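You operate a simulated robot arm through the tools that you are given. There is no shell and no other tool. Be economical: measure what you need, move in short steps, check, and stop when the job is done.

You are at the controls of a simulated robot arm. One attempt, no reset.

## Task
Shut the air down and stand the orange pad on the tool rest.
Fine: tap shut, vent to nought before the pad comes out; air knob back to 0.0 bar. Set down upright: orange air pad.

Only the result counts: the job must be done as asked and must still hold three seconds after the hand-in. Knocking over, shifting, dropping, spilling or breaking anything else fails it.

## Robot
A 6-joint arm with a two-finger parallel gripper, fixed in place. Base frame: the origin is at the foot of the arm, x ahead of it, y to its left, z up; the work surface is at about z = 0.74. Lengths are in m, angles in degrees, forces in N, time in s.
With the tool pointing down near the work surface it reaches from about 0.2 to 0.64 m from the base axis. Its first joint turns from -66.0 to 66.0 degrees. Payload 2.7 kg.
The tool frame sits at the grasp point between the pads (the TCP): z along the fingers, y along the line on which they close. The tips reach 0.023 m beyond it. The gripper opens to 0.094 m. The fingers are 0.038 m wide and 0.01 m thick; the gripper's body (0.054 by 0.096 m) begins 0.039 m behind the TCP.
Orientation is told as [roll, pitch, yaw] about the base's x, y, z axes, in that order, counted from this pose: with the fingers straight down and closing along the base's y, the tool's x points along the base's -x, its y along +y and its z along -z.

## Interface
- The arm moves only by the tool jog_arm. Its argument "series" is a list of rows, each a list of 7 numbers: the opening in per cent of the stroke, from 0 (shut) to 100 (fully open), then the shift along the base's x, y, z in m, then the turn, a rotation vector about the base's x, y, z in rad. In form: [[claw, tx, ty, tz, rx, ry, rz], ...]. A call has 1 to 20 rows; each row is the pose to reach, as a shift and turn from the pose commanded when the call began. Each row takes 0.2 s and may step no farther than 0.05 m and 8.6 degrees from the row before; otherwise, or with a gripper value out of range, the whole call is refused. A pose out of reach is approached as far as the arm can. The call stops where the force on the tool passes 70 N (or 10 N more than at its start, if that is more) or the arm is blocked; 0.2 s more then pass. The fingers move at their own pace (about 0.045 m/s each) and stop on an object; they squeeze with about 38 N. The grip force told is the motor's: it shows also when the fingers shut on nothing. Time passes only in rows, and 0.2 s behind the last, so rows that repeat a pose let the fingers close. It gives the time, the measured TCP pose, the force on the tool (base axes), the opening and the grip force at its end, in the units of the frame above (readings bear some noise), with the torque about the TCP (base axes, N m) and any sound that the robot's microphone picked up.
- Cameras (640 x 400 px; columns grow to the right, rows downward): "scene" is fixed at [0.0678, -0.4323, 1.3872]; the picture's right is [0.83, -0.55, 0.00], its down [-0.39, -0.60, -0.70] and it looks along [0.39, 0.58, -0.71] (base axes); focal length 309 px, centre (320, 200). "wrist" rides on the gripper at [0.086, 0.016, -0.074] in the tool frame; the picture's right is [-0.18, 0.98, 0.00], its down [-0.58, -0.11, -0.81] and it looks along [-0.79, -0.15, 0.59] (tool axes); focal length 243 px, centre (320, 200). There is no depth. A picture from a camera that has moved, and an enlarged one, comes with that camera's place and axes in the base frame and with its lens.
- capture(camera): a new picture of that camera. It takes no simulated time.
- close_up(camera, box): a new picture of the part [left, top, right, bottom] of that camera's present view, enlarged. It takes no simulated time.
- hand_in(): hands the job in; it is judged then, once.

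Work in short steps. Places have to be worked out from the pictures, the camera data and where the tool is seen: move nearer, look again, correct. Check each grasp and each placing, and mend what went wrong. You have 120 turns and 64 pictures in all, those below and enlarged ones among them. Open the gripper and draw the arm clear of the work before you hand the job in, unless the task says otherwise; then end with one line.

The tools are called after "Call:" as name(argument=value, ...) on one line, values as JSON. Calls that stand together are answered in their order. jog_arm: Moves the arm, as the interface text tells. Its arguments: {"type":"object","properties":{"series":{"type":"array"}},"required":["series"]} The other tools are called the same way: capture (camera) takes a picture; close_up (camera, box) takes an enlarged picture of a part of a camera's view; hand_in () hands the job in.

At the start:

```text
time_s: 0.0
tool_pos: [0.3335, -0.0985, 1.1406]
ee_rot: [-0.1, 0.0, 0.0]
contact_force: [0.3, -0.5, -0.8]
torque: [-0.01, 0.01, 0.03]
finger_gap: 0.0941
grasp_force: 0.0
```

scene: 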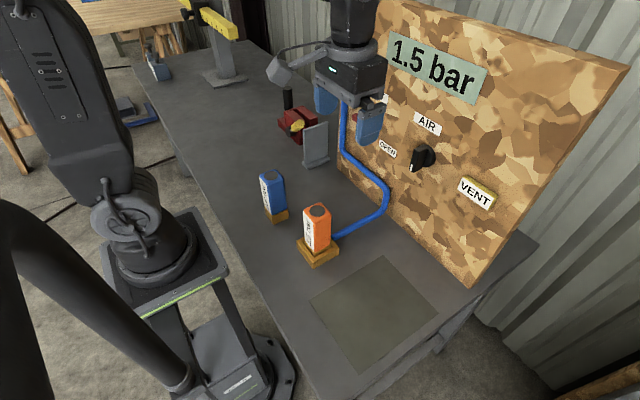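
wrist: 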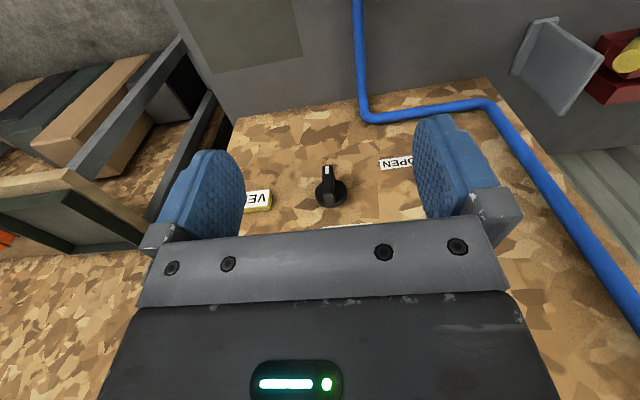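

I start by looking closer at the panel, the tap, the pads and the tool rest.

Call:
close_up(camera="scene", box=[360, 20, 520, 220])

Call:
close_up(camera="scene", box=[240, 80, 440, 280])

Call:
close_up(camera="scene", box=[120, 0, 360, 150])

```text
2.00 times, centred on (440, 120) of scene
camera zoom: at [0.0678, -0.4323, 1.3872], right [0.83, -0.55, 0.0], down [-0.39, -0.6, -0.7], along [0.39, 0.58, -0.71], focal length 619 px, centre (80, 360)
```

zoom: 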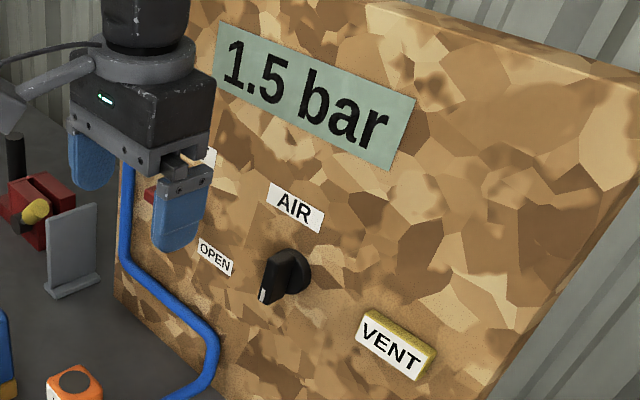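

```text
2.00 times, centred on (340, 180) of scene
camera zoom: at [0.0678, -0.4323, 1.3872], right [0.83, -0.55, 0.0], down [-0.39, -0.6, -0.7], along [0.39, 0.58, -0.71], focal length 619 px, centre (280, 240)
```

zoom: 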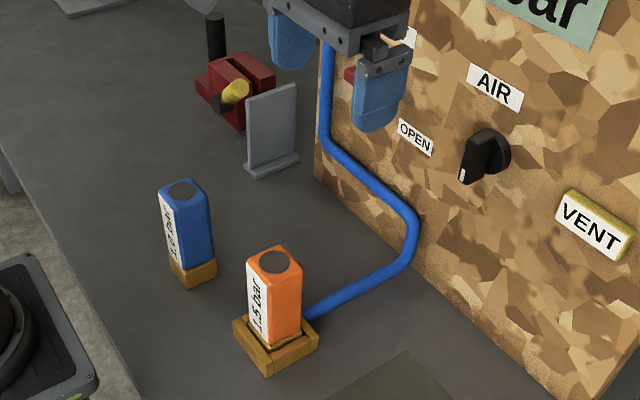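

```text
2.67 times, centred on (240, 75) of scene
camera zoom: at [0.0678, -0.4323, 1.3872], right [0.83, -0.55, 0.0], down [-0.39, -0.6, -0.7], along [0.39, 0.58, -0.71], focal length 825 px, centre (533, 533)
```

zoom: 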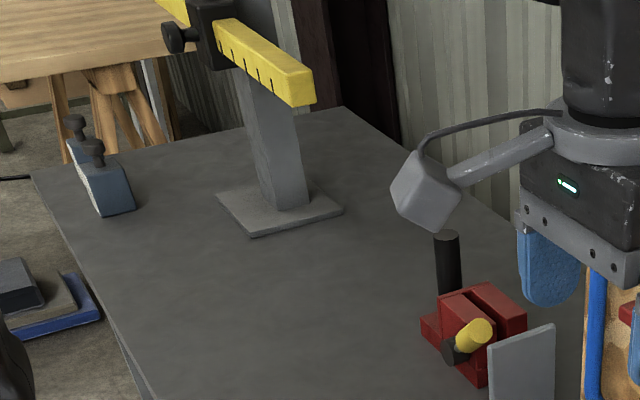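

The gripper hides part of the panel (a label and something red), so I draw it back and to the left, well above everything, then look again.

Call:
jog_arm(series=[[100, -0.03, 0.04, 0.0, 0, 0, 0], [100, -0.05, 0.08, 0.0, 0, 0, 0], [100, -0.06, 0.12, 0.0, 0, 0, 0], [100, -0.07, 0.16, 0.0, 0, 0, 0], [100, -0.07, 0.2, 0.0, 0, 0, 0]])

Call:
close_up(camera="scene", box=[280, 20, 520, 220])

Call:
capture(camera="wrist")

```text
time_s: 1.2
tool_pos: [0.2617, 0.1005, 1.1395]
ee_rot: [0.0, -0.1, -0.1]
contact_force: [0.2, -1.4, 0.4]
torque: [0.0, 0.01, 0.01]
finger_gap: 0.0939
grasp_force: 0.1
```

```text
2.00 times, centred on (400, 120) of scene
camera zoom: at [0.0677, -0.4324, 1.3872], right [0.83, -0.55, 0.0], down [-0.39, -0.6, -0.7], along [0.39, 0.58, -0.71], focal length 619 px, centre (160, 360)
```

zoom: 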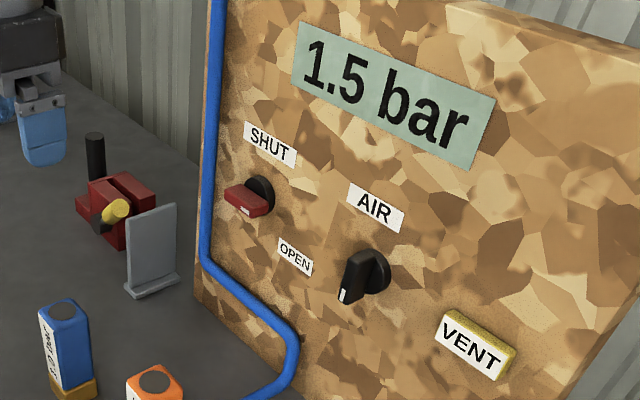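

```text
57 pictures are left
camera wrist: at [0.1756, 0.1174, 1.2144], right [0.18, 0.98, 0.0], down [0.58, -0.11, 0.81], along [0.79, -0.15, -0.59], focal length 243 px, centre (320, 200)
```

wrist: 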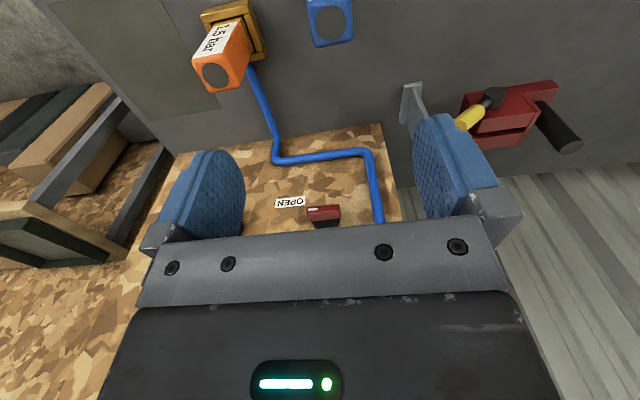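

The tap (red) is at about (0.53, 0.056, 1.0), the air knob at (0.53, -0.127, 0.995), the vent button at y=-0.257. I zoom in on the handles.

Call:
close_up(camera="scene", box=[380, 80, 440, 180])

Call:
close_up(camera="scene", box=[415, 125, 455, 175])

Call:
close_up(camera="scene", box=[325, 85, 385, 155])

```text
4.00 times, centred on (410, 130) of scene
camera zoom: at [0.0677, -0.4324, 1.3872], right [0.83, -0.55, 0.0], down [-0.39, -0.6, -0.7], along [0.39, 0.58, -0.71], focal length 1238 px, centre (-40, 480)
```

zoom: 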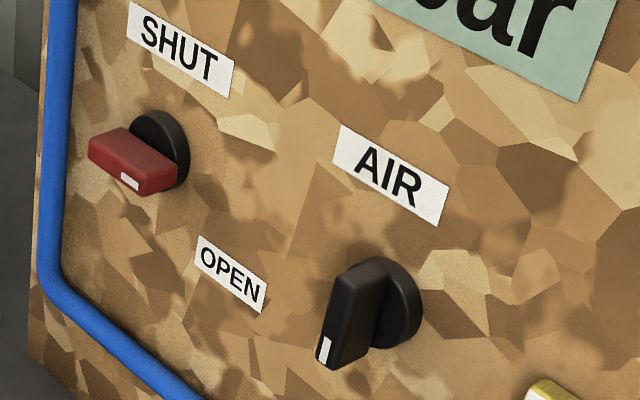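

```text
8.00 times, centred on (435, 150) of scene
camera zoom: at [0.0677, -0.4324, 1.3872], right [0.83, -0.55, 0.0], down [-0.39, -0.6, -0.7], along [0.39, 0.58, -0.71], focal length 2475 px, centre (-600, 600)
```

zoom: 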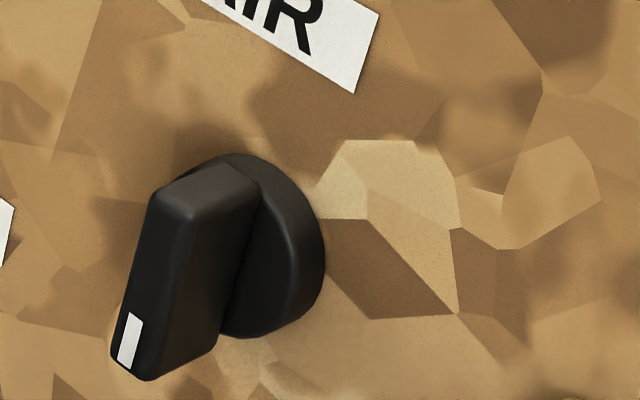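

```text
5.71 times, centred on (355, 120) of scene
camera zoom: at [0.0677, -0.4324, 1.3872], right [0.83, -0.55, 0.0], down [-0.39, -0.6, -0.7], along [0.39, 0.58, -0.71], focal length 1768 px, centre (120, 657)
```

zoom: 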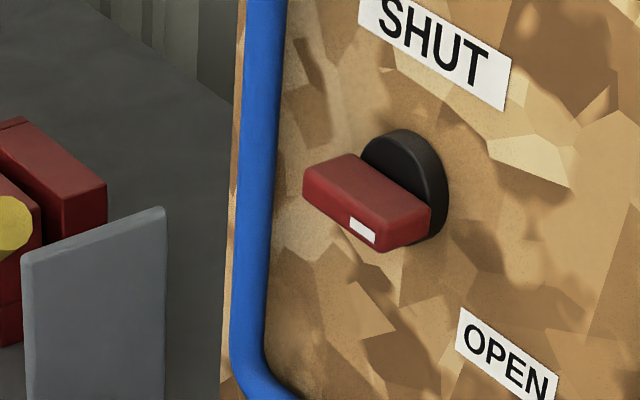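

The tap handle is a bar lying along y with its mark to the right (OPEN); SHUT is above, so it needs −90° about x. I tilt the tool to horizontal, facing the panel, ahead of the tap.

Call:
jog_arm(series=[[100, 0.012, -0.004, -0.013, 0, -0.1428, 0], [100, 0.024, -0.008, -0.026, 0, -0.2856, 0], [100, 0.036, -0.012, -0.039, 0, -0.4284, 0], [100, 0.048, -0.016, -0.052, 0, -0.5712, 0], [100, 0.06, -0.02, -0.065, 0, -0.714, 0], [100, 0.072, -0.024, -0.078, 0, -0.8568, 0], [100, 0.084, -0.028, -0.091, 0, -0.9996, 0], [100, 0.096, -0.032, -0.104, 0, -1.1424, 0], [100, 0.108, -0.036, -0.117, 0, -1.2852, 0], [100, 0.12, -0.04, -0.13, 0, -1.428, 0], [100, 0.12, -0.044, -0.14, 0, -1.5708, 0], [100, 0.12, -0.044, -0.14, 0, -1.5708, 0]])

Call:
capture(camera="scene")

Call:
capture(camera="wrist")

```text
time_s: 3.8
tool_pos: [0.4076, 0.1079, 1.0369]
ee_rot: [-80.6, -86.2, 79.8]
contact_force: [0.7, 0.2, -0.2]
torque: [0.02, 0.0, 0.01]
finger_gap: 0.0938
grasp_force: 0.0
out of reach, approached as far as the arm can: row 5, 6, 7, 8, 9, 10, 11, 12
```

```text
53 pictures are left
```

scene: 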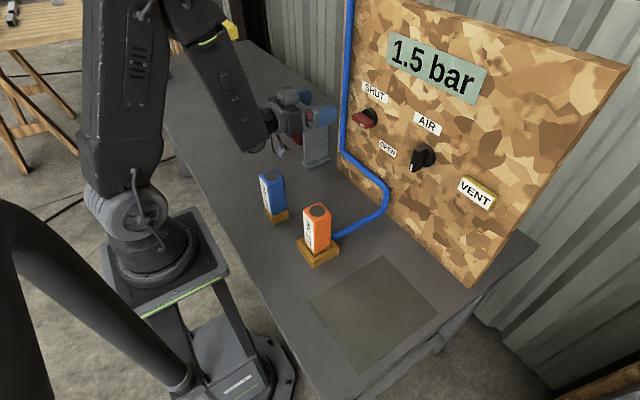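

```text
52 pictures are left
camera wrist: at [0.332, 0.1197, 0.9513], right [0.02, 0.99, 0.12], down [-0.8, -0.06, 0.6], along [0.6, -0.11, 0.79], focal length 243 px, centre (320, 200)
```

wrist: 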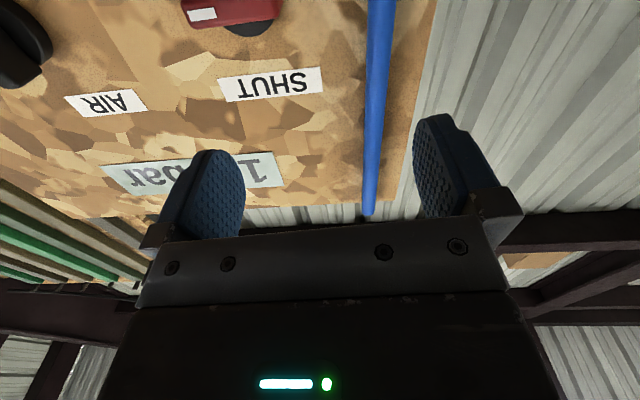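

The tool is nearly horizontal, but that spot was slightly out of reach (too near). I move outward in x a little to see where the arm can comply.

Call:
jog_arm(series=[[100, 0.02, 0, 0, 0, 0, 0], [100, 0.04, 0, 0, 0, 0, 0], [100, 0.04, 0, 0, 0, 0, 0]])

```text
time_s: 4.6
tool_pos: [0.4464, 0.1132, 1.0373]
ee_rot: [-78.5, -86.2, 77.2]
contact_force: [-0.2, 0.4, 0.4]
torque: [0.0, 0.02, -0.04]
finger_gap: 0.0939
grasp_force: 0.1
out of reach, approached as far as the arm can: row 2, 3
```

The tool points along +x almost exactly now. I try shifting in −y and down toward the tap axis to see whether it follows.

Call:
jog_arm(series=[[100, 0, -0.02, -0.01, 0, 0, 0], [100, 0, -0.04, -0.02, 0, 0, 0], [100, 0, -0.055, -0.035, 0, 0, 0], [100, 0, -0.055, -0.035, 0, 0, 0]])

```text
time_s: 5.6
tool_pos: [0.4407, 0.1135, 1.0166]
ee_rot: [-79.5, -86.1, 78.4]
contact_force: [-0.7, 1.0, 0.1]
torque: [0.02, 0.0, 0.0]
finger_gap: 0.0941
grasp_force: 0.1
out of reach, approached as far as the arm can: row 1, 2, 3, 4
```

It is stuck in y, likely a wrist-joint limit met by tilting while far off the arm's plane. I tilt back down 45°, move to y≈0.056 and then retry the tilt pointing radially.

Call:
jog_arm(series=[[100, -0.02, 0, 0.01, 0, 0.14, 0], [100, -0.04, 0, 0.02, 0, 0.28, 0], [100, -0.06, 0, 0.03, 0, 0.42, 0], [100, -0.08, 0, 0.04, 0, 0.56, 0], [100, -0.1, 0, 0.05, 0, 0.7, 0], [100, -0.1, -0.02, 0.05, 0, 0.84, 0], [100, -0.1, -0.04, 0.05, 0, 0.84, 0], [100, -0.1, -0.06, 0.05, 0, 0.84, 0], [100, -0.1, -0.08, 0.05, 0, 0.84, 0], [100, -0.1, -0.1, 0.05, 0, 0.84, 0], [100, -0.1, -0.115, 0.05, 0, 0.84, 0], [100, -0.1, -0.115, 0.05, 0, 0.84, 0]])

```text
time_s: 8.2
tool_pos: [0.3385, -0.0004, 1.0708]
ee_rot: [-4.0, -40.9, 5.0]
contact_force: [-0.4, -0.5, -0.3]
torque: [0.0, -0.02, 0.03]
finger_gap: 0.094
grasp_force: 0.0
out of reach, approached as far as the arm can: row 3, 4, 5, 8, 9, 10
```

Now at y=0 with pitch −41°. I tilt the rest to horizontal here, moving a bit outward.

Call:
jog_arm(series=[[100, 0.015, 0, 0, 0, -0.14, 0], [100, 0.03, 0, 0, 0, -0.28, 0], [100, 0.045, 0, 0, 0, -0.42, 0], [100, 0.06, 0, 0, 0, -0.56, 0], [100, 0.075, 0, 0, 0, -0.7, 0], [100, 0.09, 0, 0, 0, -0.84, 0], [100, 0.09, 0, 0, 0, -0.84, 0]])

Call:
capture(camera="scene")

```text
time_s: 9.8
tool_pos: [0.4088, 0.1037, 1.0667]
ee_rot: [-79.3, -86.2, 78.0]
contact_force: [-0.5, -0.3, -0.5]
torque: [0.02, -0.04, 0.03]
finger_gap: 0.0938
grasp_force: 0.0
out of reach, approached as far as the arm can: row 1, 2, 3, 4, 5, 6, 7
```

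```text
51 pictures are left
```

scene: 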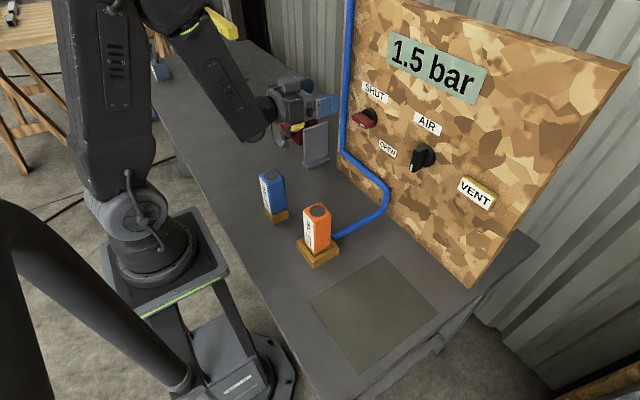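

Same drift to y≈0.10, so the restriction is real for this direction. I test whether letting the tool yaw toward −y frees the sideways motion.

Call:
jog_arm(series=[[100, 0, -0.015, -0.01, 0, 0, -0.1], [100, 0, -0.03, -0.02, 0, 0, -0.2], [100, 0, -0.045, -0.03, 0, 0, -0.3], [100, 0, -0.045, -0.03, 0, 0, -0.3]])

```text
time_s: 10.8
tool_pos: [0.4102, 0.0551, 1.0348]
ee_rot: [-79.4, -86.2, 61.3]
contact_force: [-0.3, 0.2, -0.7]
torque: [-0.01, 0.01, 0.02]
finger_gap: 0.0939
grasp_force: 0.1
```

With yaw −17° it followed to y=0.055. The constant ~4° roll residual suggests the last joint may be at its limit, so I test rolling about x (which I need anyway: +90°).

Call:
jog_arm(series=[[100, 0, 0, 0, 0.14, 0, 0], [100, 0, 0, 0, 0.28, 0, 0], [100, 0, 0, 0, 0.42, 0, 0], [100, 0, 0, 0, 0.56, 0, 0], [100, 0, 0, 0, 0.56, 0, 0]])

```text
time_s: 12.0
tool_pos: [0.3708, 0.0874, 1.1487]
ee_rot: [68.1, -61.1, -85.8]
contact_force: [0.5, 0.1, 0.5]
torque: [-0.02, -0.01, 0.02]
finger_gap: 0.094
grasp_force: 0.0
out of reach, approached as far as the arm can: row 1, 2, 3, 4, 5
```

Positive roll runs into the limit. I try the other way: undo it and roll negative.

Call:
jog_arm(series=[[100, 0.007, -0.006, -0.02, -0.14, 0, 0], [100, 0.014, -0.012, -0.04, -0.28, 0, 0], [100, 0.021, -0.018, -0.06, -0.42, 0, 0], [100, 0.028, -0.024, -0.08, -0.56, 0, 0], [100, 0.035, -0.03, -0.1, -0.7, 0, 0], [100, 0.04, -0.03, -0.11, -0.84, 0, 0], [100, 0.04, -0.03, -0.11, -0.98, 0, 0], [100, 0.04, -0.03, -0.11, -1.12, 0, 0], [100, 0.04, -0.03, -0.11, -1.12, 0, 0]])

Call:
capture(camera="wrist")

```text
time_s: 14.0
tool_pos: [0.414, 0.0637, 1.0402]
ee_rot: [-105.5, -54.5, 86.9]
contact_force: [0.1, -0.1, 0.1]
torque: [0.01, 0.0, 0.02]
finger_gap: 0.0938
grasp_force: 0.1
out of reach, approached as far as the arm can: row 1, 2, 3
```

```text
50 pictures are left
camera wrist: at [0.3447, 0.0463, 0.9498], right [0.31, 0.86, -0.4], down [-0.78, 0.47, 0.41], along [0.54, 0.19, 0.82], focal length 243 px, centre (320, 200)
```

wrist: 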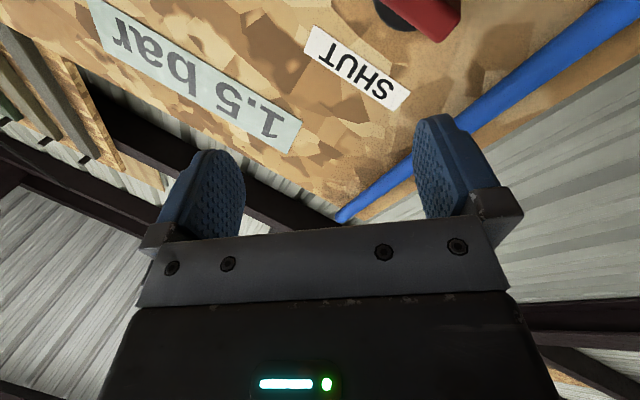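

Negative roll works freely (last joint was at its upper limit). Tool axis is now (0.951,−0.269,0.152); I correct it to +x and then continue rolling negative.

Call:
jog_arm(series=[[100, 0, 0, 0, 0, 0.052, 0.091], [100, 0, 0, -0.01, 0, 0.104, 0.183], [100, 0, 0, -0.02, 0, 0.155, 0.274], [100, 0, 0, -0.02, 0, 0.155, 0.274]])

Call:
jog_arm(series=[[100, 0, 0, 0, -0.14, 0, 0], [100, 0, 0, 0, -0.28, 0, 0], [100, 0, 0, 0, -0.42, 0, 0], [100, 0, 0, 0, -0.56, 0, 0], [100, 0, 0, 0, -0.7, 0, 0], [100, 0, 0, 0, -0.84, 0, 0], [100, 0, 0, 0, -0.96, 0, 0], [100, 0, 0, 0, -0.96, 0, 0]])

Call:
capture(camera="wrist")

```text
time_s: 15.0
tool_pos: [0.4014, 0.1127, 1.0223]
ee_rot: [-90.1, -54.3, 90.0]
contact_force: [0.0, 0.4, 0.0]
torque: [-0.01, 0.0, 0.01]
finger_gap: 0.0939
grasp_force: 0.0
out of reach, approached as far as the arm can: row 2, 3, 4
```

```text
time_s: 16.8
tool_pos: [0.402, 0.1129, 1.0245]
ee_rot: [-90.0, 0.9, 89.9]
contact_force: [-0.3, -0.2, -0.2]
torque: [0.0, 0.0, 0.0]
finger_gap: 0.094
grasp_force: 0.0
```

```text
49 pictures are left
camera wrist: at [0.3277, 0.027, 1.0096], right [0.0, 0.17, -0.99], down [-0.81, 0.58, 0.1], along [0.59, 0.79, 0.14], focal length 243 px, centre (320, 200)
```

wrist: 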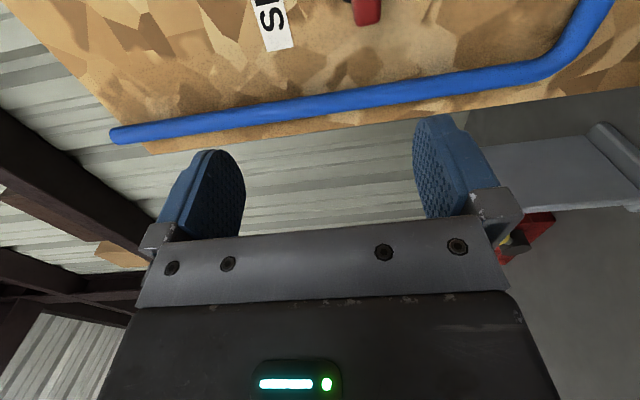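

Orientation is now exact (pointing +x, closing along z), but y was pushed to 0.113. I try moving −y to 0.056 from here.

Call:
jog_arm(series=[[100, 0, -0.015, -0.005, 0, 0, 0], [100, 0.01, -0.03, -0.015, 0, 0, 0], [100, 0.02, -0.045, -0.02, 0, 0, 0], [100, 0.02, -0.056, -0.024, 0, 0, 0], [100, 0.02, -0.056, -0.024, 0, 0, 0]])

```text
time_s: 18.0
tool_pos: [0.4042, 0.113, 1.0107]
ee_rot: [-90.0, 0.8, 89.8]
contact_force: [0.5, -0.1, 0.2]
torque: [-0.01, 0.02, 0.05]
finger_gap: 0.0942
grasp_force: 0.2
out of reach, approached as far as the arm can: row 1, 2, 3, 4, 5
```

I think the wrist went around its singularity by turning joint 4 instead of flexing joint 5 through zero. I go back to tool-down along the same side, then will redo the tilt exactly in the arm's plane at y=0.

Call:
jog_arm(series=[[100, -0.01, 0, 0.012, 0, 0.1428, 0], [100, -0.02, 0, 0.024, 0, 0.2856, 0], [100, -0.03, 0, 0.036, 0, 0.4284, 0], [100, -0.04, 0, 0.048, 0, 0.5712, 0], [100, -0.05, 0, 0.06, 0, 0.714, 0], [100, -0.06, 0, 0.072, 0, 0.8568, 0], [100, -0.07, 0, 0.084, 0, 0.9996, 0], [100, -0.08, 0, 0.096, 0, 1.1424, 0], [100, -0.09, 0, 0.108, 0, 1.2852, 0], [100, -0.1, 0, 0.12, 0, 1.428, 0], [100, -0.1, 0, 0.12, 0, 1.5708, 0], [100, -0.1, 0, 0.12, 0, 1.5708, 0]])

```text
time_s: 20.6
tool_pos: [0.3051, 0.1149, 1.1317]
ee_rot: [0.1, -0.1, 90.8]
contact_force: [0.2, -0.3, 0.3]
torque: [0.02, -0.01, 0.0]
finger_gap: 0.0941
grasp_force: 0.1
out of reach, approached as far as the arm can: row 1, 2, 3
```

Tool is down again. I yaw back by −91° and move to y=0.

Call:
jog_arm(series=[[100, 0, -0.01, 0, 0, 0, -0.144], [100, 0, -0.02, 0, 0, 0, -0.288], [100, 0, -0.03, 0, 0, 0, -0.432], [100, 0, -0.04, 0, 0, 0, -0.576], [100, 0, -0.05, 0, 0, 0, -0.72], [100, 0, -0.06, 0, 0, 0, -0.864], [100, 0, -0.07, 0, 0, 0, -1.008], [100, 0, -0.08, 0, 0, 0, -1.152], [100, 0, -0.09, 0, 0, 0, -1.296], [100, 0, -0.1, 0, 0, 0, -1.44], [100, 0, -0.115, 0, 0, 0, -1.585], [100, 0, -0.115, 0, 0, 0, -1.585]])

```text
time_s: 23.2
tool_pos: [0.3035, -0.0005, 1.1303]
ee_rot: [-0.1, -0.1, -0.3]
contact_force: [0.5, 0.7, -0.7]
torque: [0.02, 0.01, 0.0]
finger_gap: 0.0941
grasp_force: 0.2
```

At y≈0, yaw≈0. Now I tilt straight in the arm's plane.

Call:
jog_arm(series=[[100, 0.01, 0.0005, -0.01, 0, -0.1428, 0], [100, 0.02, 0.0005, -0.02, 0, -0.2856, 0], [100, 0.03, 0.0005, -0.03, 0, -0.4284, 0], [100, 0.04, 0.0005, -0.04, 0, -0.5712, 0], [100, 0.05, 0.0005, -0.05, 0, -0.714, 0], [100, 0.06, 0.0005, -0.06, 0, -0.8568, 0], [100, 0.07, 0.0005, -0.07, 0, -0.9996, 0], [100, 0.08, 0.0005, -0.08, 0, -1.1424, 0], [100, 0.09, 0.0005, -0.09, 0, -1.2852, 0], [100, 0.1, 0.0005, -0.1, 0, -1.428, 0], [100, 0.11, 0.0005, -0.11, 0, -1.5708, 0], [100, 0.11, 0.0005, -0.11, 0, -1.5708, 0]])

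```text
time_s: 25.8
tool_pos: [0.4138, 0.0, 1.0209]
ee_rot: [138.0, -89.8, -138.1]
contact_force: [-0.5, 0.5, -0.4]
torque: [0.0, 0.01, 0.0]
finger_gap: 0.094
grasp_force: 0.1
out of reach, approached as far as the arm can: row 6, 7, 8
```

That worked: exactly horizontal at y=0. Now roll +90° about x and move in front of the tap (y=0.056, z=0.998).

Call:
jog_arm(series=[[100, 0, 0.005, -0.002, 0.1428, 0, 0], [100, 0, 0.01, -0.004, 0.2856, 0, 0], [100, 0, 0.015, -0.006, 0.4284, 0, 0], [100, 0, 0.02, -0.008, 0.5712, 0, 0], [100, 0, 0.025, -0.01, 0.714, 0, 0], [100, 0, 0.03, -0.012, 0.8568, 0, 0], [100, 0, 0.035, -0.014, 0.9996, 0, 0], [100, 0, 0.04, -0.016, 1.1424, 0, 0], [100, 0, 0.045, -0.018, 1.2852, 0, 0], [100, 0, 0.05, -0.02, 1.428, 0, 0], [100, 0, 0.056, -0.023, 1.5708, 0, 0], [100, 0, 0.056, -0.023, 1.5708, 0, 0]])

Call:
close_up(camera="scene", box=[260, 50, 440, 200])

Call:
capture(camera="wrist")

```text
time_s: 28.4
tool_pos: [0.4137, 0.0563, 0.9978]
ee_rot: [90.0, 0.3, -90.1]
contact_force: [0.2, 0.0, 0.3]
torque: [0.0, 0.03, 0.0]
finger_gap: 0.0939
grasp_force: 0.1
```

```text
2.67 times, centred on (350, 125) of scene
camera zoom: at [0.0678, -0.4323, 1.3872], right [0.83, -0.55, 0.0], down [-0.39, -0.6, -0.7], along [0.39, 0.58, -0.71], focal length 825 px, centre (240, 400)
```

zoom: 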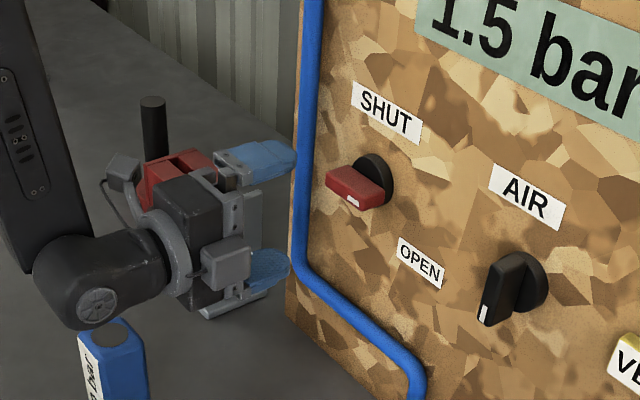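

```text
47 pictures are left
camera wrist: at [0.3396, 0.1434, 1.0149], right [0.0, -0.19, 0.98], down [-0.81, -0.58, -0.11], along [0.59, -0.79, -0.15], focal length 243 px, centre (320, 200)
```

wrist: 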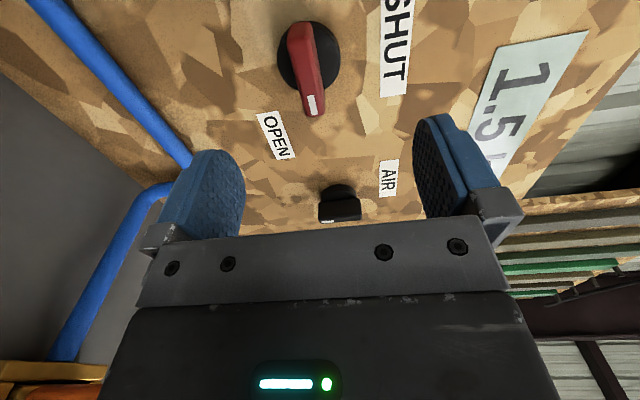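

The wrist view puts the tap axis near (y 0.060, z 0.991), with the bar front near x≈0.51. I approach partway and look again.

Call:
jog_arm(series=[[100, 0.02, 0.004, -0.006, 0, 0, 0], [100, 0.045, 0.004, -0.006, 0, 0, 0], [100, 0.06, 0.004, -0.006, 0, 0, 0], [100, 0.06, 0.004, -0.006, 0, 0, 0]])

Call:
close_up(camera="scene", box=[310, 70, 420, 170])

Call:
capture(camera="wrist")

```text
time_s: 29.4
tool_pos: [0.4755, 0.0609, 0.9913]
ee_rot: [89.8, 0.0, -90.1]
contact_force: [-0.4, 0.8, 0.2]
torque: [0.01, 0.0, -0.01]
finger_gap: 0.094
grasp_force: 0.1
```

```text
4.00 times, centred on (365, 120) of scene
camera zoom: at [0.0678, -0.4323, 1.3872], right [0.83, -0.55, 0.0], down [-0.39, -0.6, -0.7], along [0.39, 0.58, -0.71], focal length 1238 px, centre (140, 520)
```

zoom: 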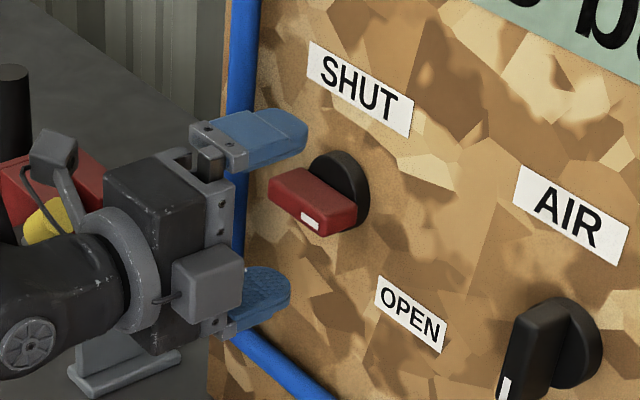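

```text
45 pictures are left
camera wrist: at [0.4004, 0.1475, 1.0084], right [0.0, -0.19, 0.98], down [-0.81, -0.58, -0.11], along [0.59, -0.79, -0.15], focal length 243 px, centre (320, 200)
```

wrist: 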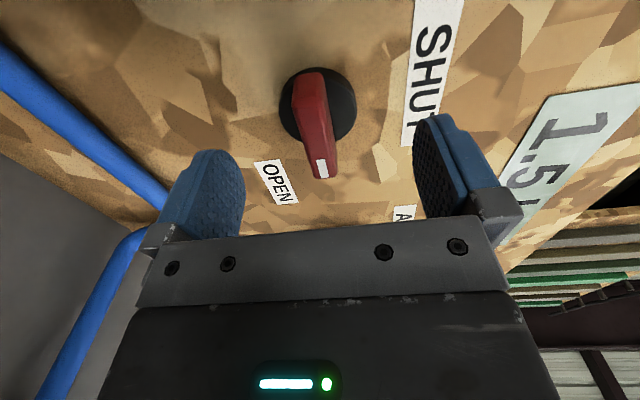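

Triangulation gives bar front x≈0.513, axis (y 0.061, z 0.991). I move in so the tips sit around x≈0.530 and close on the bar.

Call:
jog_arm(series=[[100, 0.015, 0, 0, 0, 0, 0], [100, 0.032, 0, 0, 0, 0, 0], [100, 0.032, 0, 0, 0, 0, 0]])

Call:
jog_arm(series=[[0, 0, 0, 0, 0, 0, 0], [0, 0, 0, 0, 0, 0, 0], [0, 0, 0, 0, 0, 0, 0], [0, 0, 0, 0, 0, 0, 0], [0, 0, 0, 0, 0, 0, 0], [0, 0, 0, 0, 0, 0, 0]])

Call:
close_up(camera="scene", box=[310, 70, 420, 170])

```text
time_s: 30.2
tool_pos: [0.507, 0.0603, 0.9905]
ee_rot: [89.9, 0.1, -90.0]
contact_force: [0.4, 0.2, 0.7]
torque: [0.01, 0.01, 0.01]
finger_gap: 0.0941
grasp_force: 0.0
```

```text
time_s: 31.6
tool_pos: [0.5064, 0.0612, 0.9902]
ee_rot: [89.9, 0.1, -90.2]
contact_force: [3.0, 1.2, -7.0]
torque: [0.01, 0.17, 0.03]
finger_gap: 0.0451
grasp_force: 44.9
```

```text
4.00 times, centred on (365, 120) of scene
camera zoom: at [0.0679, -0.4323, 1.3872], right [0.83, -0.55, 0.0], down [-0.39, -0.6, -0.7], along [0.39, 0.58, -0.71], focal length 1238 px, centre (140, 520)
```

zoom: 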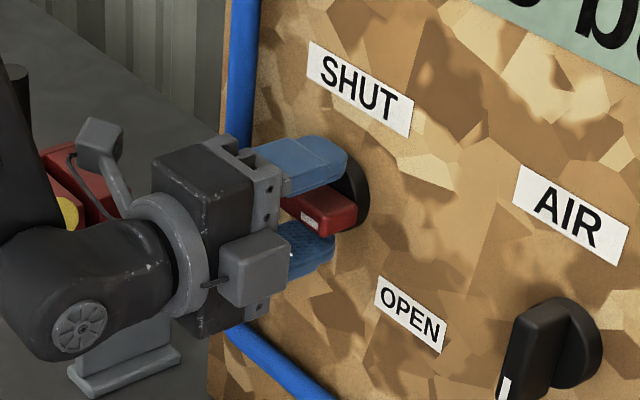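

Gap 45 mm means the tips closed on the hub. I open, back off 7 mm and close again.

Call:
jog_arm(series=[[70, 0, 0, 0, 0, 0, 0], [70, -0.004, 0, 0, 0, 0, 0], [70, -0.008, 0, 0, 0, 0, 0], [0, -0.008, 0, 0, 0, 0, 0], [0, -0.008, 0, 0, 0, 0, 0], [0, -0.008, 0, 0, 0, 0, 0], [0, -0.008, 0, 0, 0, 0, 0], [0, -0.008, 0, 0, 0, 0, 0], [0, -0.008, 0, 0, 0, 0, 0]])

Call:
close_up(camera="scene", box=[310, 70, 420, 170])

```text
time_s: 33.6
tool_pos: [0.4993, 0.0599, 0.9902]
ee_rot: [89.8, 0.2, -90.1]
contact_force: [4.5, 1.9, -19.1]
torque: [-0.09, -0.62, 0.18]
finger_gap: 0.0158
grasp_force: 45.2
```

```text
4.00 times, centred on (365, 120) of scene
camera zoom: at [0.0682, -0.4323, 1.3872], right [0.83, -0.55, 0.0], down [-0.39, -0.6, -0.7], along [0.39, 0.58, -0.71], focal length 1238 px, centre (140, 520)
```

zoom: 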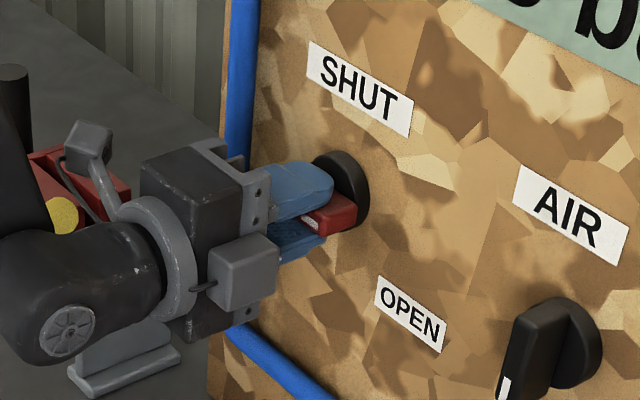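

Now gripping the bar (15.8 mm). I lower 2 mm to ease the side force and turn −30° about x as a first step.

Call:
jog_arm(series=[[0, 0, 0, -0.002, 0, 0, 0], [0, 0, 0, -0.002, -0.13, 0, 0], [0, 0, 0, -0.002, -0.26, 0, 0], [0, 0, 0, -0.002, -0.39, 0, 0], [0, 0, 0, -0.002, -0.52, 0, 0], [0, 0, 0, -0.002, -0.52, 0, 0]])

```text
time_s: 35.0
tool_pos: [0.4989, 0.0614, 0.9899]
ee_rot: [90.1, -29.7, -90.3]
contact_force: [0.1, -4.4, -5.9]
torque: [0.01, -0.35, -0.76]
finger_gap: 0.0157
grasp_force: 45.1
```

It turns with it at low force. I continue the remaining −60°.

Call:
jog_arm(series=[[0, 0, 0, 0, -0.14, 0, 0], [0, 0, 0, 0, -0.28, 0, 0], [0, 0, 0, 0, -0.42, 0, 0], [0, 0, 0, 0, -0.56, 0, 0], [0, 0, 0, 0, -0.7, 0, 0], [0, 0, 0, 0, -0.84, 0, 0], [0, 0, 0, 0, -0.98, 0, 0], [0, 0, 0, 0, -1.05, 0, 0], [0, 0, 0, 0, -1.05, 0, 0]])

Call:
close_up(camera="scene", box=[330, 20, 510, 220])

Call:
close_up(camera="scene", box=[330, 90, 390, 140])

```text
time_s: 37.0
tool_pos: [0.499, 0.0594, 0.9901]
ee_rot: [119.5, -89.9, -119.5]
contact_force: [-3.2, -6.2, 1.4]
torque: [-0.02, 1.6, 0.11]
finger_gap: 0.0162
grasp_force: 44.9
```

```text
2.00 times, centred on (420, 120) of scene
camera zoom: at [0.0677, -0.4325, 1.3872], right [0.83, -0.55, 0.0], down [-0.39, -0.6, -0.7], along [0.39, 0.58, -0.71], focal length 619 px, centre (120, 360)
```

zoom: 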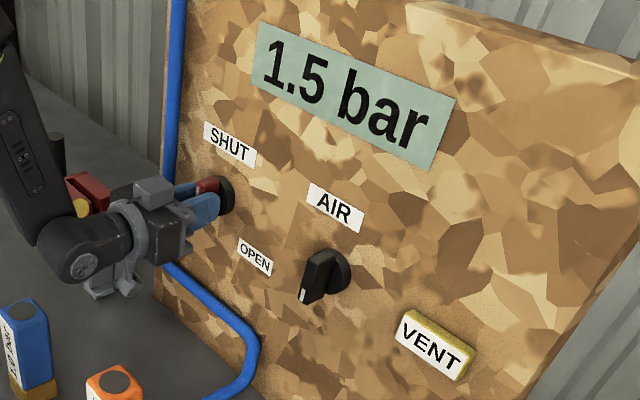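

```text
8.00 times, centred on (360, 115) of scene
camera zoom: at [0.0677, -0.4325, 1.3872], right [0.83, -0.55, 0.0], down [-0.39, -0.6, -0.7], along [0.39, 0.58, -0.71], focal length 2475 px, centre (0, 880)
```

zoom: 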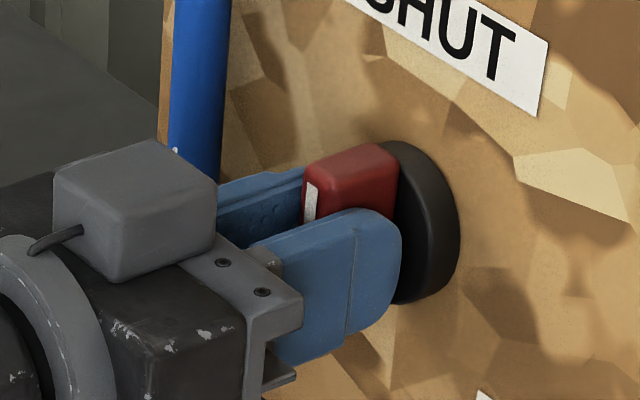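

The mark now points up at SHUT. I nudge a few degrees further to feel for a stop, then open and back off.

Call:
jog_arm(series=[[0, 0, 0, 0, -0.05, 0, 0], [0, 0, 0, 0, -0.09, 0, 0], [0, 0, 0, 0, -0.09, 0, 0]])

```text
time_s: 37.8
tool_pos: [0.4973, 0.0606, 0.9893]
ee_rot: [-91.9, -85.3, 91.9]
contact_force: [-4.4, -3.0, -5.2]
torque: [2.15, -0.23, -0.05]
finger_gap: 0.0178
grasp_force: 45.2
```

A clear stop (2.1 N m) at 90°: the tap is fully shut. I ease back, open and withdraw.

Call:
jog_arm(series=[[0, 0, 0, 0, 0.08, 0, 0], [60, 0, 0, 0, 0.08, 0, 0], [100, 0, 0, 0, 0.08, 0, 0], [100, 0, 0, 0, 0.08, 0, 0], [100, 0, 0, 0, 0.08, 0, 0], [100, -0.03, 0, 0, 0.08, 0, 0], [100, -0.06, 0, 0, 0.08, 0, 0], [100, -0.08, 0, 0, 0.08, 0, 0]])

Call:
close_up(camera="scene", box=[330, 20, 510, 220])

Call:
capture(camera="wrist")

```text
time_s: 39.6
tool_pos: [0.4187, 0.06, 0.9892]
ee_rot: [-108.3, -89.6, 108.2]
contact_force: [-0.3, 0.1, -0.4]
torque: [0.0, 0.01, -0.01]
finger_gap: 0.0937
grasp_force: 0.2
```

```text
2.00 times, centred on (420, 120) of scene
camera zoom: at [0.0678, -0.4323, 1.3872], right [0.83, -0.55, 0.0], down [-0.39, -0.6, -0.7], along [0.39, 0.58, -0.71], focal length 619 px, centre (120, 360)
```

zoom: 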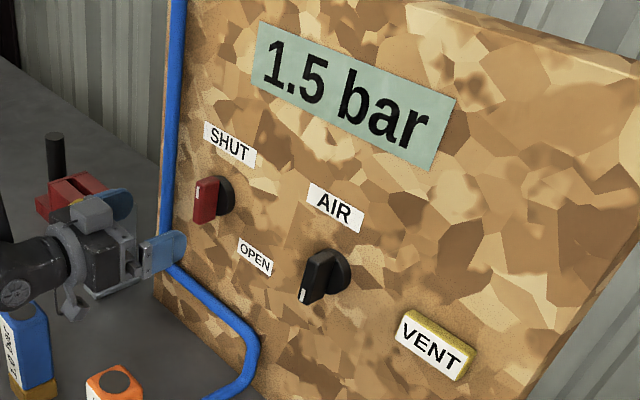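

```text
39 pictures are left
camera wrist: at [0.3435, 0.0755, 0.9027], right [0.0, 0.98, 0.18], down [-0.81, -0.1, 0.58], along [0.59, -0.14, 0.79], focal length 243 px, centre (320, 200)
```

wrist: 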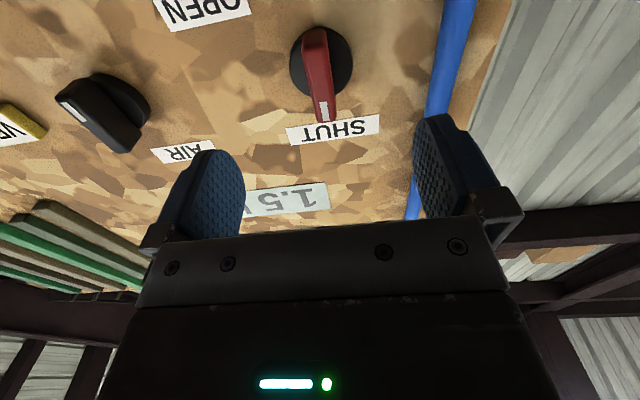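

Tap bar stands vertical at SHUT; the display still reads 1.5 bar. Next the air knob: bar vertical at (y −0.128, z 0.997), so I go in front of it with the same finger orientation.

Call:
jog_arm(series=[[100, 0, -0.045, 0.002, 0, 0, 0], [100, 0, -0.09, 0.004, 0, 0, 0], [100, 0, -0.135, 0.006, 0, 0, 0], [100, 0, -0.18, 0.008, 0, 0, 0], [100, 0, -0.188, 0.008, 0, 0, 0], [100, 0.02, -0.188, 0.008, 0, 0, 0], [100, 0.04, -0.188, 0.008, 0, 0, 0], [100, 0.04, -0.188, 0.008, 0, 0, 0]])

Call:
capture(camera="wrist")

Call:
close_up(camera="scene", box=[370, 100, 480, 200])

```text
time_s: 40.4
tool_pos: [0.4174, -0.0549, 0.995]
ee_rot: [92.1, -87.4, -89.6]
contact_force: [-3.5, 36.7, 8.3]
torque: [3.69, 1.2, -3.49]
finger_gap: 0.0939
grasp_force: 0.1
stopped in row 4: the force on the tool passed its limit at 119 N (the readings are from after the stop); the commanded pose is now the measured one
```

```text
38 pictures are left
camera wrist: at [0.3426, -0.039, 0.9095], right [-0.04, 0.97, 0.23], down [-0.8, -0.17, 0.57], along [0.6, -0.16, 0.79], focal length 243 px, centre (320, 200)
```

wrist: 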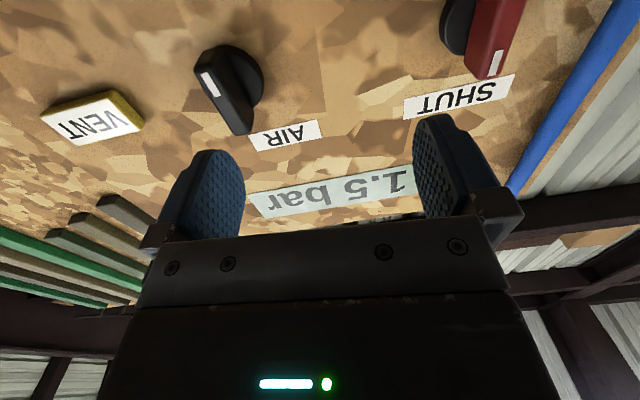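

```text
4.00 times, centred on (425, 150) of scene
camera zoom: at [0.0676, -0.4314, 1.3875], right [0.83, -0.55, 0.0], down [-0.39, -0.6, -0.7], along [0.39, 0.58, -0.71], focal length 1238 px, centre (-100, 400)
```

zoom: 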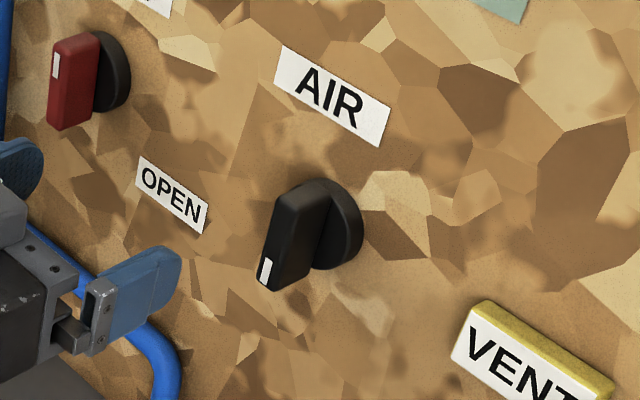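

The arm hit something at y≈−0.055 (119 N, pushed to +y). I must see what before moving.

Call:
capture(camera="scene")

Call:
close_up(camera="scene", box=[220, 100, 400, 280])

```text
36 pictures are left
```

scene: 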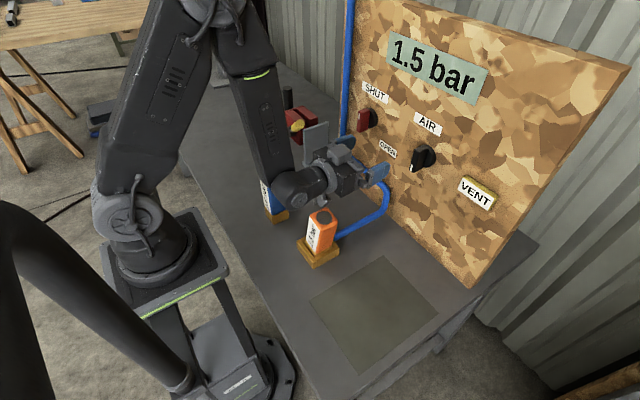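

```text
2.22 times, centred on (310, 190) of scene
camera zoom: at [0.0676, -0.4314, 1.3875], right [0.83, -0.55, 0.0], down [-0.39, -0.6, -0.7], along [0.39, 0.58, -0.71], focal length 688 px, centre (342, 222)
```

zoom: 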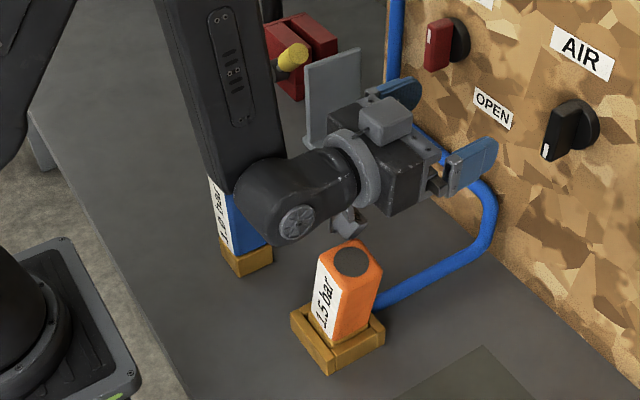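

The wrist camera, hanging under the horizontal gripper, bumped the orange pad's top. I back off +y and check the pad.

Call:
jog_arm(series=[[100, 0, 0.03, 0.0, 0, 0, 0], [100, 0, 0.06, 0.02, 0, 0, 0], [100, 0, 0.06, 0.05, 0, 0, 0], [100, 0, 0.06, 0.08, 0, 0, 0], [100, 0, 0.06, 0.08, 0, 0, 0]])

Call:
close_up(camera="scene", box=[220, 140, 400, 280])

```text
time_s: 41.6
tool_pos: [0.4178, 0.0012, 1.0735]
ee_rot: [90.2, -87.8, -88.3]
contact_force: [0.3, 0.1, 0.1]
torque: [0.0, 0.01, 0.01]
finger_gap: 0.0937
grasp_force: 0.1
```

```text
2.86 times, centred on (310, 210) of scene
camera zoom: at [0.0677, -0.4323, 1.3872], right [0.83, -0.55, 0.0], down [-0.39, -0.6, -0.7], along [0.39, 0.58, -0.71], focal length 884 px, centre (349, 171)
```

zoom: 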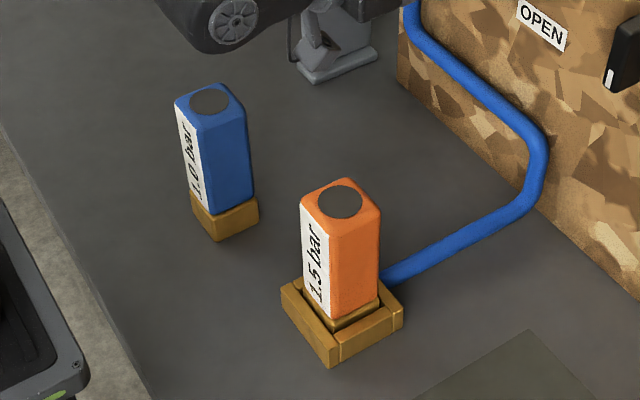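

The pad is unharmed and still seated. I travel higher (z≈1.07) to y=−0.128, straighten the small angle errors, go to x≈0.475, and then descend clear of the pad.

Call:
jog_arm(series=[[100, 0.01, -0.03, 0.01, -0.038, 0, -0.033], [100, 0.02, -0.07, 0.01, -0.038, 0, -0.033], [100, 0.04, -0.1, 0.01, -0.038, 0, -0.033], [100, 0.055, -0.13, 0.01, -0.038, 0, -0.033], [100, 0.055, -0.13, 0.01, -0.038, 0, -0.033]])

Call:
jog_arm(series=[[100, 0, 0, -0.03, 0, 0, 0], [100, 0, 0, -0.06, 0, 0, 0], [100, 0, 0, -0.086, 0, 0, 0], [100, 0, 0, -0.086, 0, 0, 0]])

Call:
capture(camera="scene")

Call:
capture(camera="wrist")

```text
time_s: 42.8
tool_pos: [0.474, -0.13, 1.0856]
ee_rot: [-85.7, -90.0, 85.8]
contact_force: [0.2, 0.6, 0.4]
torque: [0.01, 0.01, 0.01]
finger_gap: 0.0939
grasp_force: 0.0
```

```text
time_s: 43.8
tool_pos: [0.4734, -0.1293, 0.9966]
ee_rot: [-96.7, -90.0, 97.0]
contact_force: [-0.1, -1.1, -0.1]
torque: [0.01, 0.01, -0.02]
finger_gap: 0.0938
grasp_force: 0.1
```

```text
33 pictures are left
```

scene: 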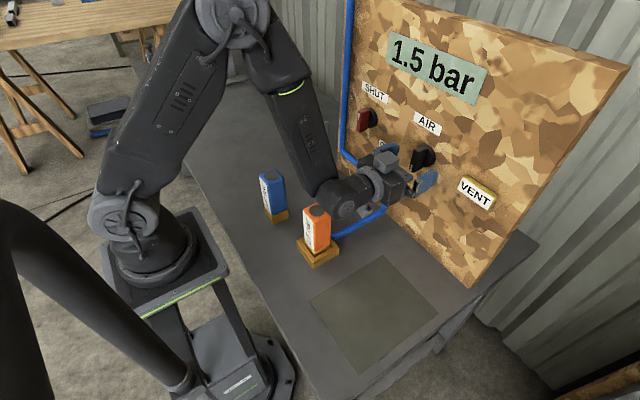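

```text
32 pictures are left
camera wrist: at [0.3988, -0.1133, 0.9112], right [0.0, 0.98, 0.18], down [-0.81, -0.11, 0.58], along [0.59, -0.15, 0.79], focal length 243 px, centre (320, 200)
```

wrist: 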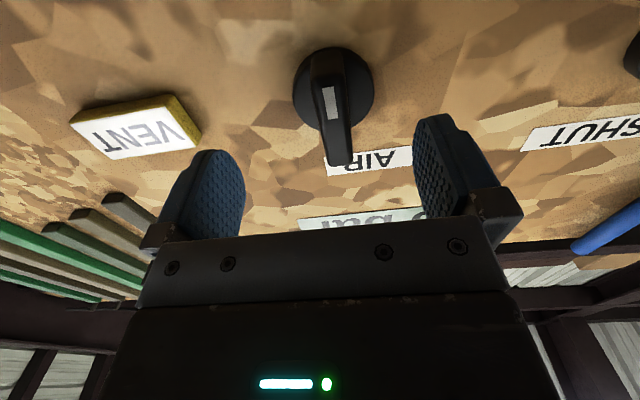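

The knob is centred near (y −0.121, z 0.993). I move in to x≈0.498 and close on its bar.

Call:
jog_arm(series=[[100, 0.0, 0.008, -0.003, 0, 0, 0], [100, 0.015, 0.008, -0.003, 0, 0, 0], [100, 0.024, 0.008, -0.003, 0, 0, 0], [0, 0.024, 0.008, -0.003, 0, 0, 0], [0, 0.024, 0.008, -0.003, 0, 0, 0], [0, 0.024, 0.008, -0.003, 0, 0, 0], [0, 0.024, 0.008, -0.003, 0, 0, 0], [0, 0.024, 0.008, -0.003, 0, 0, 0], [0, 0.024, 0.008, -0.003, 0, 0, 0], [0, 0.024, 0.008, -0.003, 0, 0, 0]])

Call:
close_up(camera="scene", box=[350, 20, 500, 220])

```text
time_s: 46.0
tool_pos: [0.4974, -0.1201, 0.995]
ee_rot: [-81.4, -89.9, 81.9]
contact_force: [-5.4, 23.8, 0.7]
torque: [0.14, -0.63, -0.43]
finger_gap: 0.0159
grasp_force: 45.0
```

```text
2.00 times, centred on (425, 120) of scene
camera zoom: at [0.0676, -0.4317, 1.3875], right [0.83, -0.55, 0.0], down [-0.39, -0.6, -0.7], along [0.39, 0.58, -0.71], focal length 619 px, centre (110, 360)
```

zoom: 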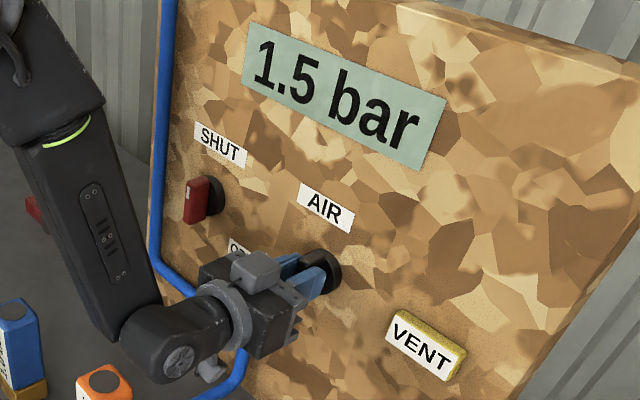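

Gripped (15.9 mm), with 24 N toward +y, so I shift +3 mm to centre. Then I turn 20° counter-clockwise (−x) and read the display.

Call:
jog_arm(series=[[0, 0, 0.003, 0, 0, 0, 0], [0, 0, 0.003, 0, -0.12, 0, 0], [0, 0, 0.003, 0, -0.24, 0, 0], [0, 0, 0.003, 0, -0.35, 0, 0], [0, 0, 0.003, 0, -0.35, 0, 0]])

Call:
close_up(camera="scene", box=[350, 20, 500, 220])

```text
time_s: 47.2
tool_pos: [0.4969, -0.1164, 0.9942]
ee_rot: [-89.7, -69.7, 89.8]
contact_force: [8.2, 14.7, -1.4]
torque: [0.07, 1.32, -0.93]
finger_gap: 0.0159
grasp_force: 45.0
```

```text
2.00 times, centred on (425, 120) of scene
camera zoom: at [0.0681, -0.4319, 1.3873], right [0.83, -0.55, 0.0], down [-0.39, -0.6, -0.7], along [0.39, 0.58, -0.71], focal length 619 px, centre (110, 360)
```

zoom: 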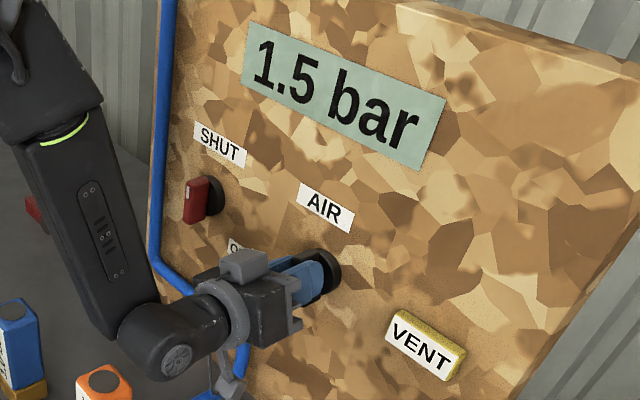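

No change on the display yet at 20°. I carry on another 40° in the same direction and look.

Call:
jog_arm(series=[[0, 0, 0.002, 0, -0.14, 0, 0], [0, 0, 0.002, 0, -0.28, 0, 0], [0, 0, 0.002, 0, -0.42, 0, 0], [0, 0, 0.002, 0, -0.56, 0, 0], [0, 0, 0.002, 0, -0.7, 0, 0], [0, 0, 0.002, 0, -0.7, 0, 0]])

Call:
close_up(camera="scene", box=[350, 20, 500, 220])

```text
time_s: 48.6
tool_pos: [0.4971, -0.1147, 0.9935]
ee_rot: [-89.4, -29.6, 89.9]
contact_force: [12.9, 18.0, -23.2]
torque: [0.13, -0.13, -1.04]
finger_gap: 0.0162
grasp_force: 45.4
```

```text
2.00 times, centred on (425, 120) of scene
camera zoom: at [0.0685, -0.4319, 1.3873], right [0.83, -0.55, 0.0], down [-0.39, -0.6, -0.7], along [0.39, 0.58, -0.71], focal length 619 px, centre (110, 360)
```

zoom: 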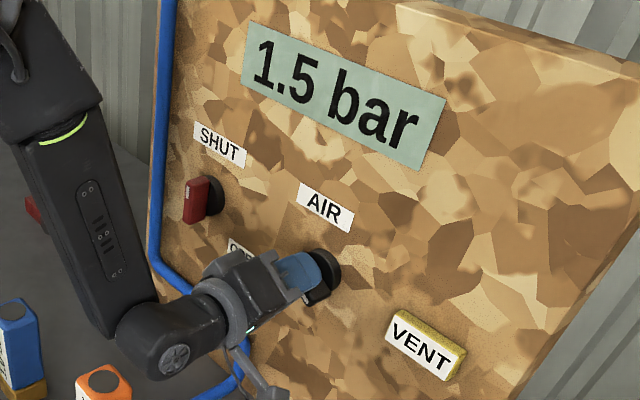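

The display must show the trapped line pressure, so the knob gives no reading while the tap is shut. Still safe with the tap shut, I turn on to feel where its stop lies, easing the side load.

Call:
jog_arm(series=[[0, 0, 0.001, -0.002, -0.12, 0, 0], [0, 0, 0.001, -0.002, -0.24, 0, 0], [0, 0, 0.001, -0.002, -0.36, 0, 0], [0, 0, 0.001, -0.002, -0.48, 0, 0], [0, 0, 0.001, -0.002, -0.52, 0, 0], [0, 0, 0.001, -0.002, -0.52, 0, 0]])

```text
time_s: 50.0
tool_pos: [0.4972, -0.1135, 0.9895]
ee_rot: [-89.2, 0.1, 90.0]
contact_force: [20.0, 16.4, -34.1]
torque: [0.21, -0.44, -0.75]
finger_gap: 0.0161
grasp_force: 45.1
```

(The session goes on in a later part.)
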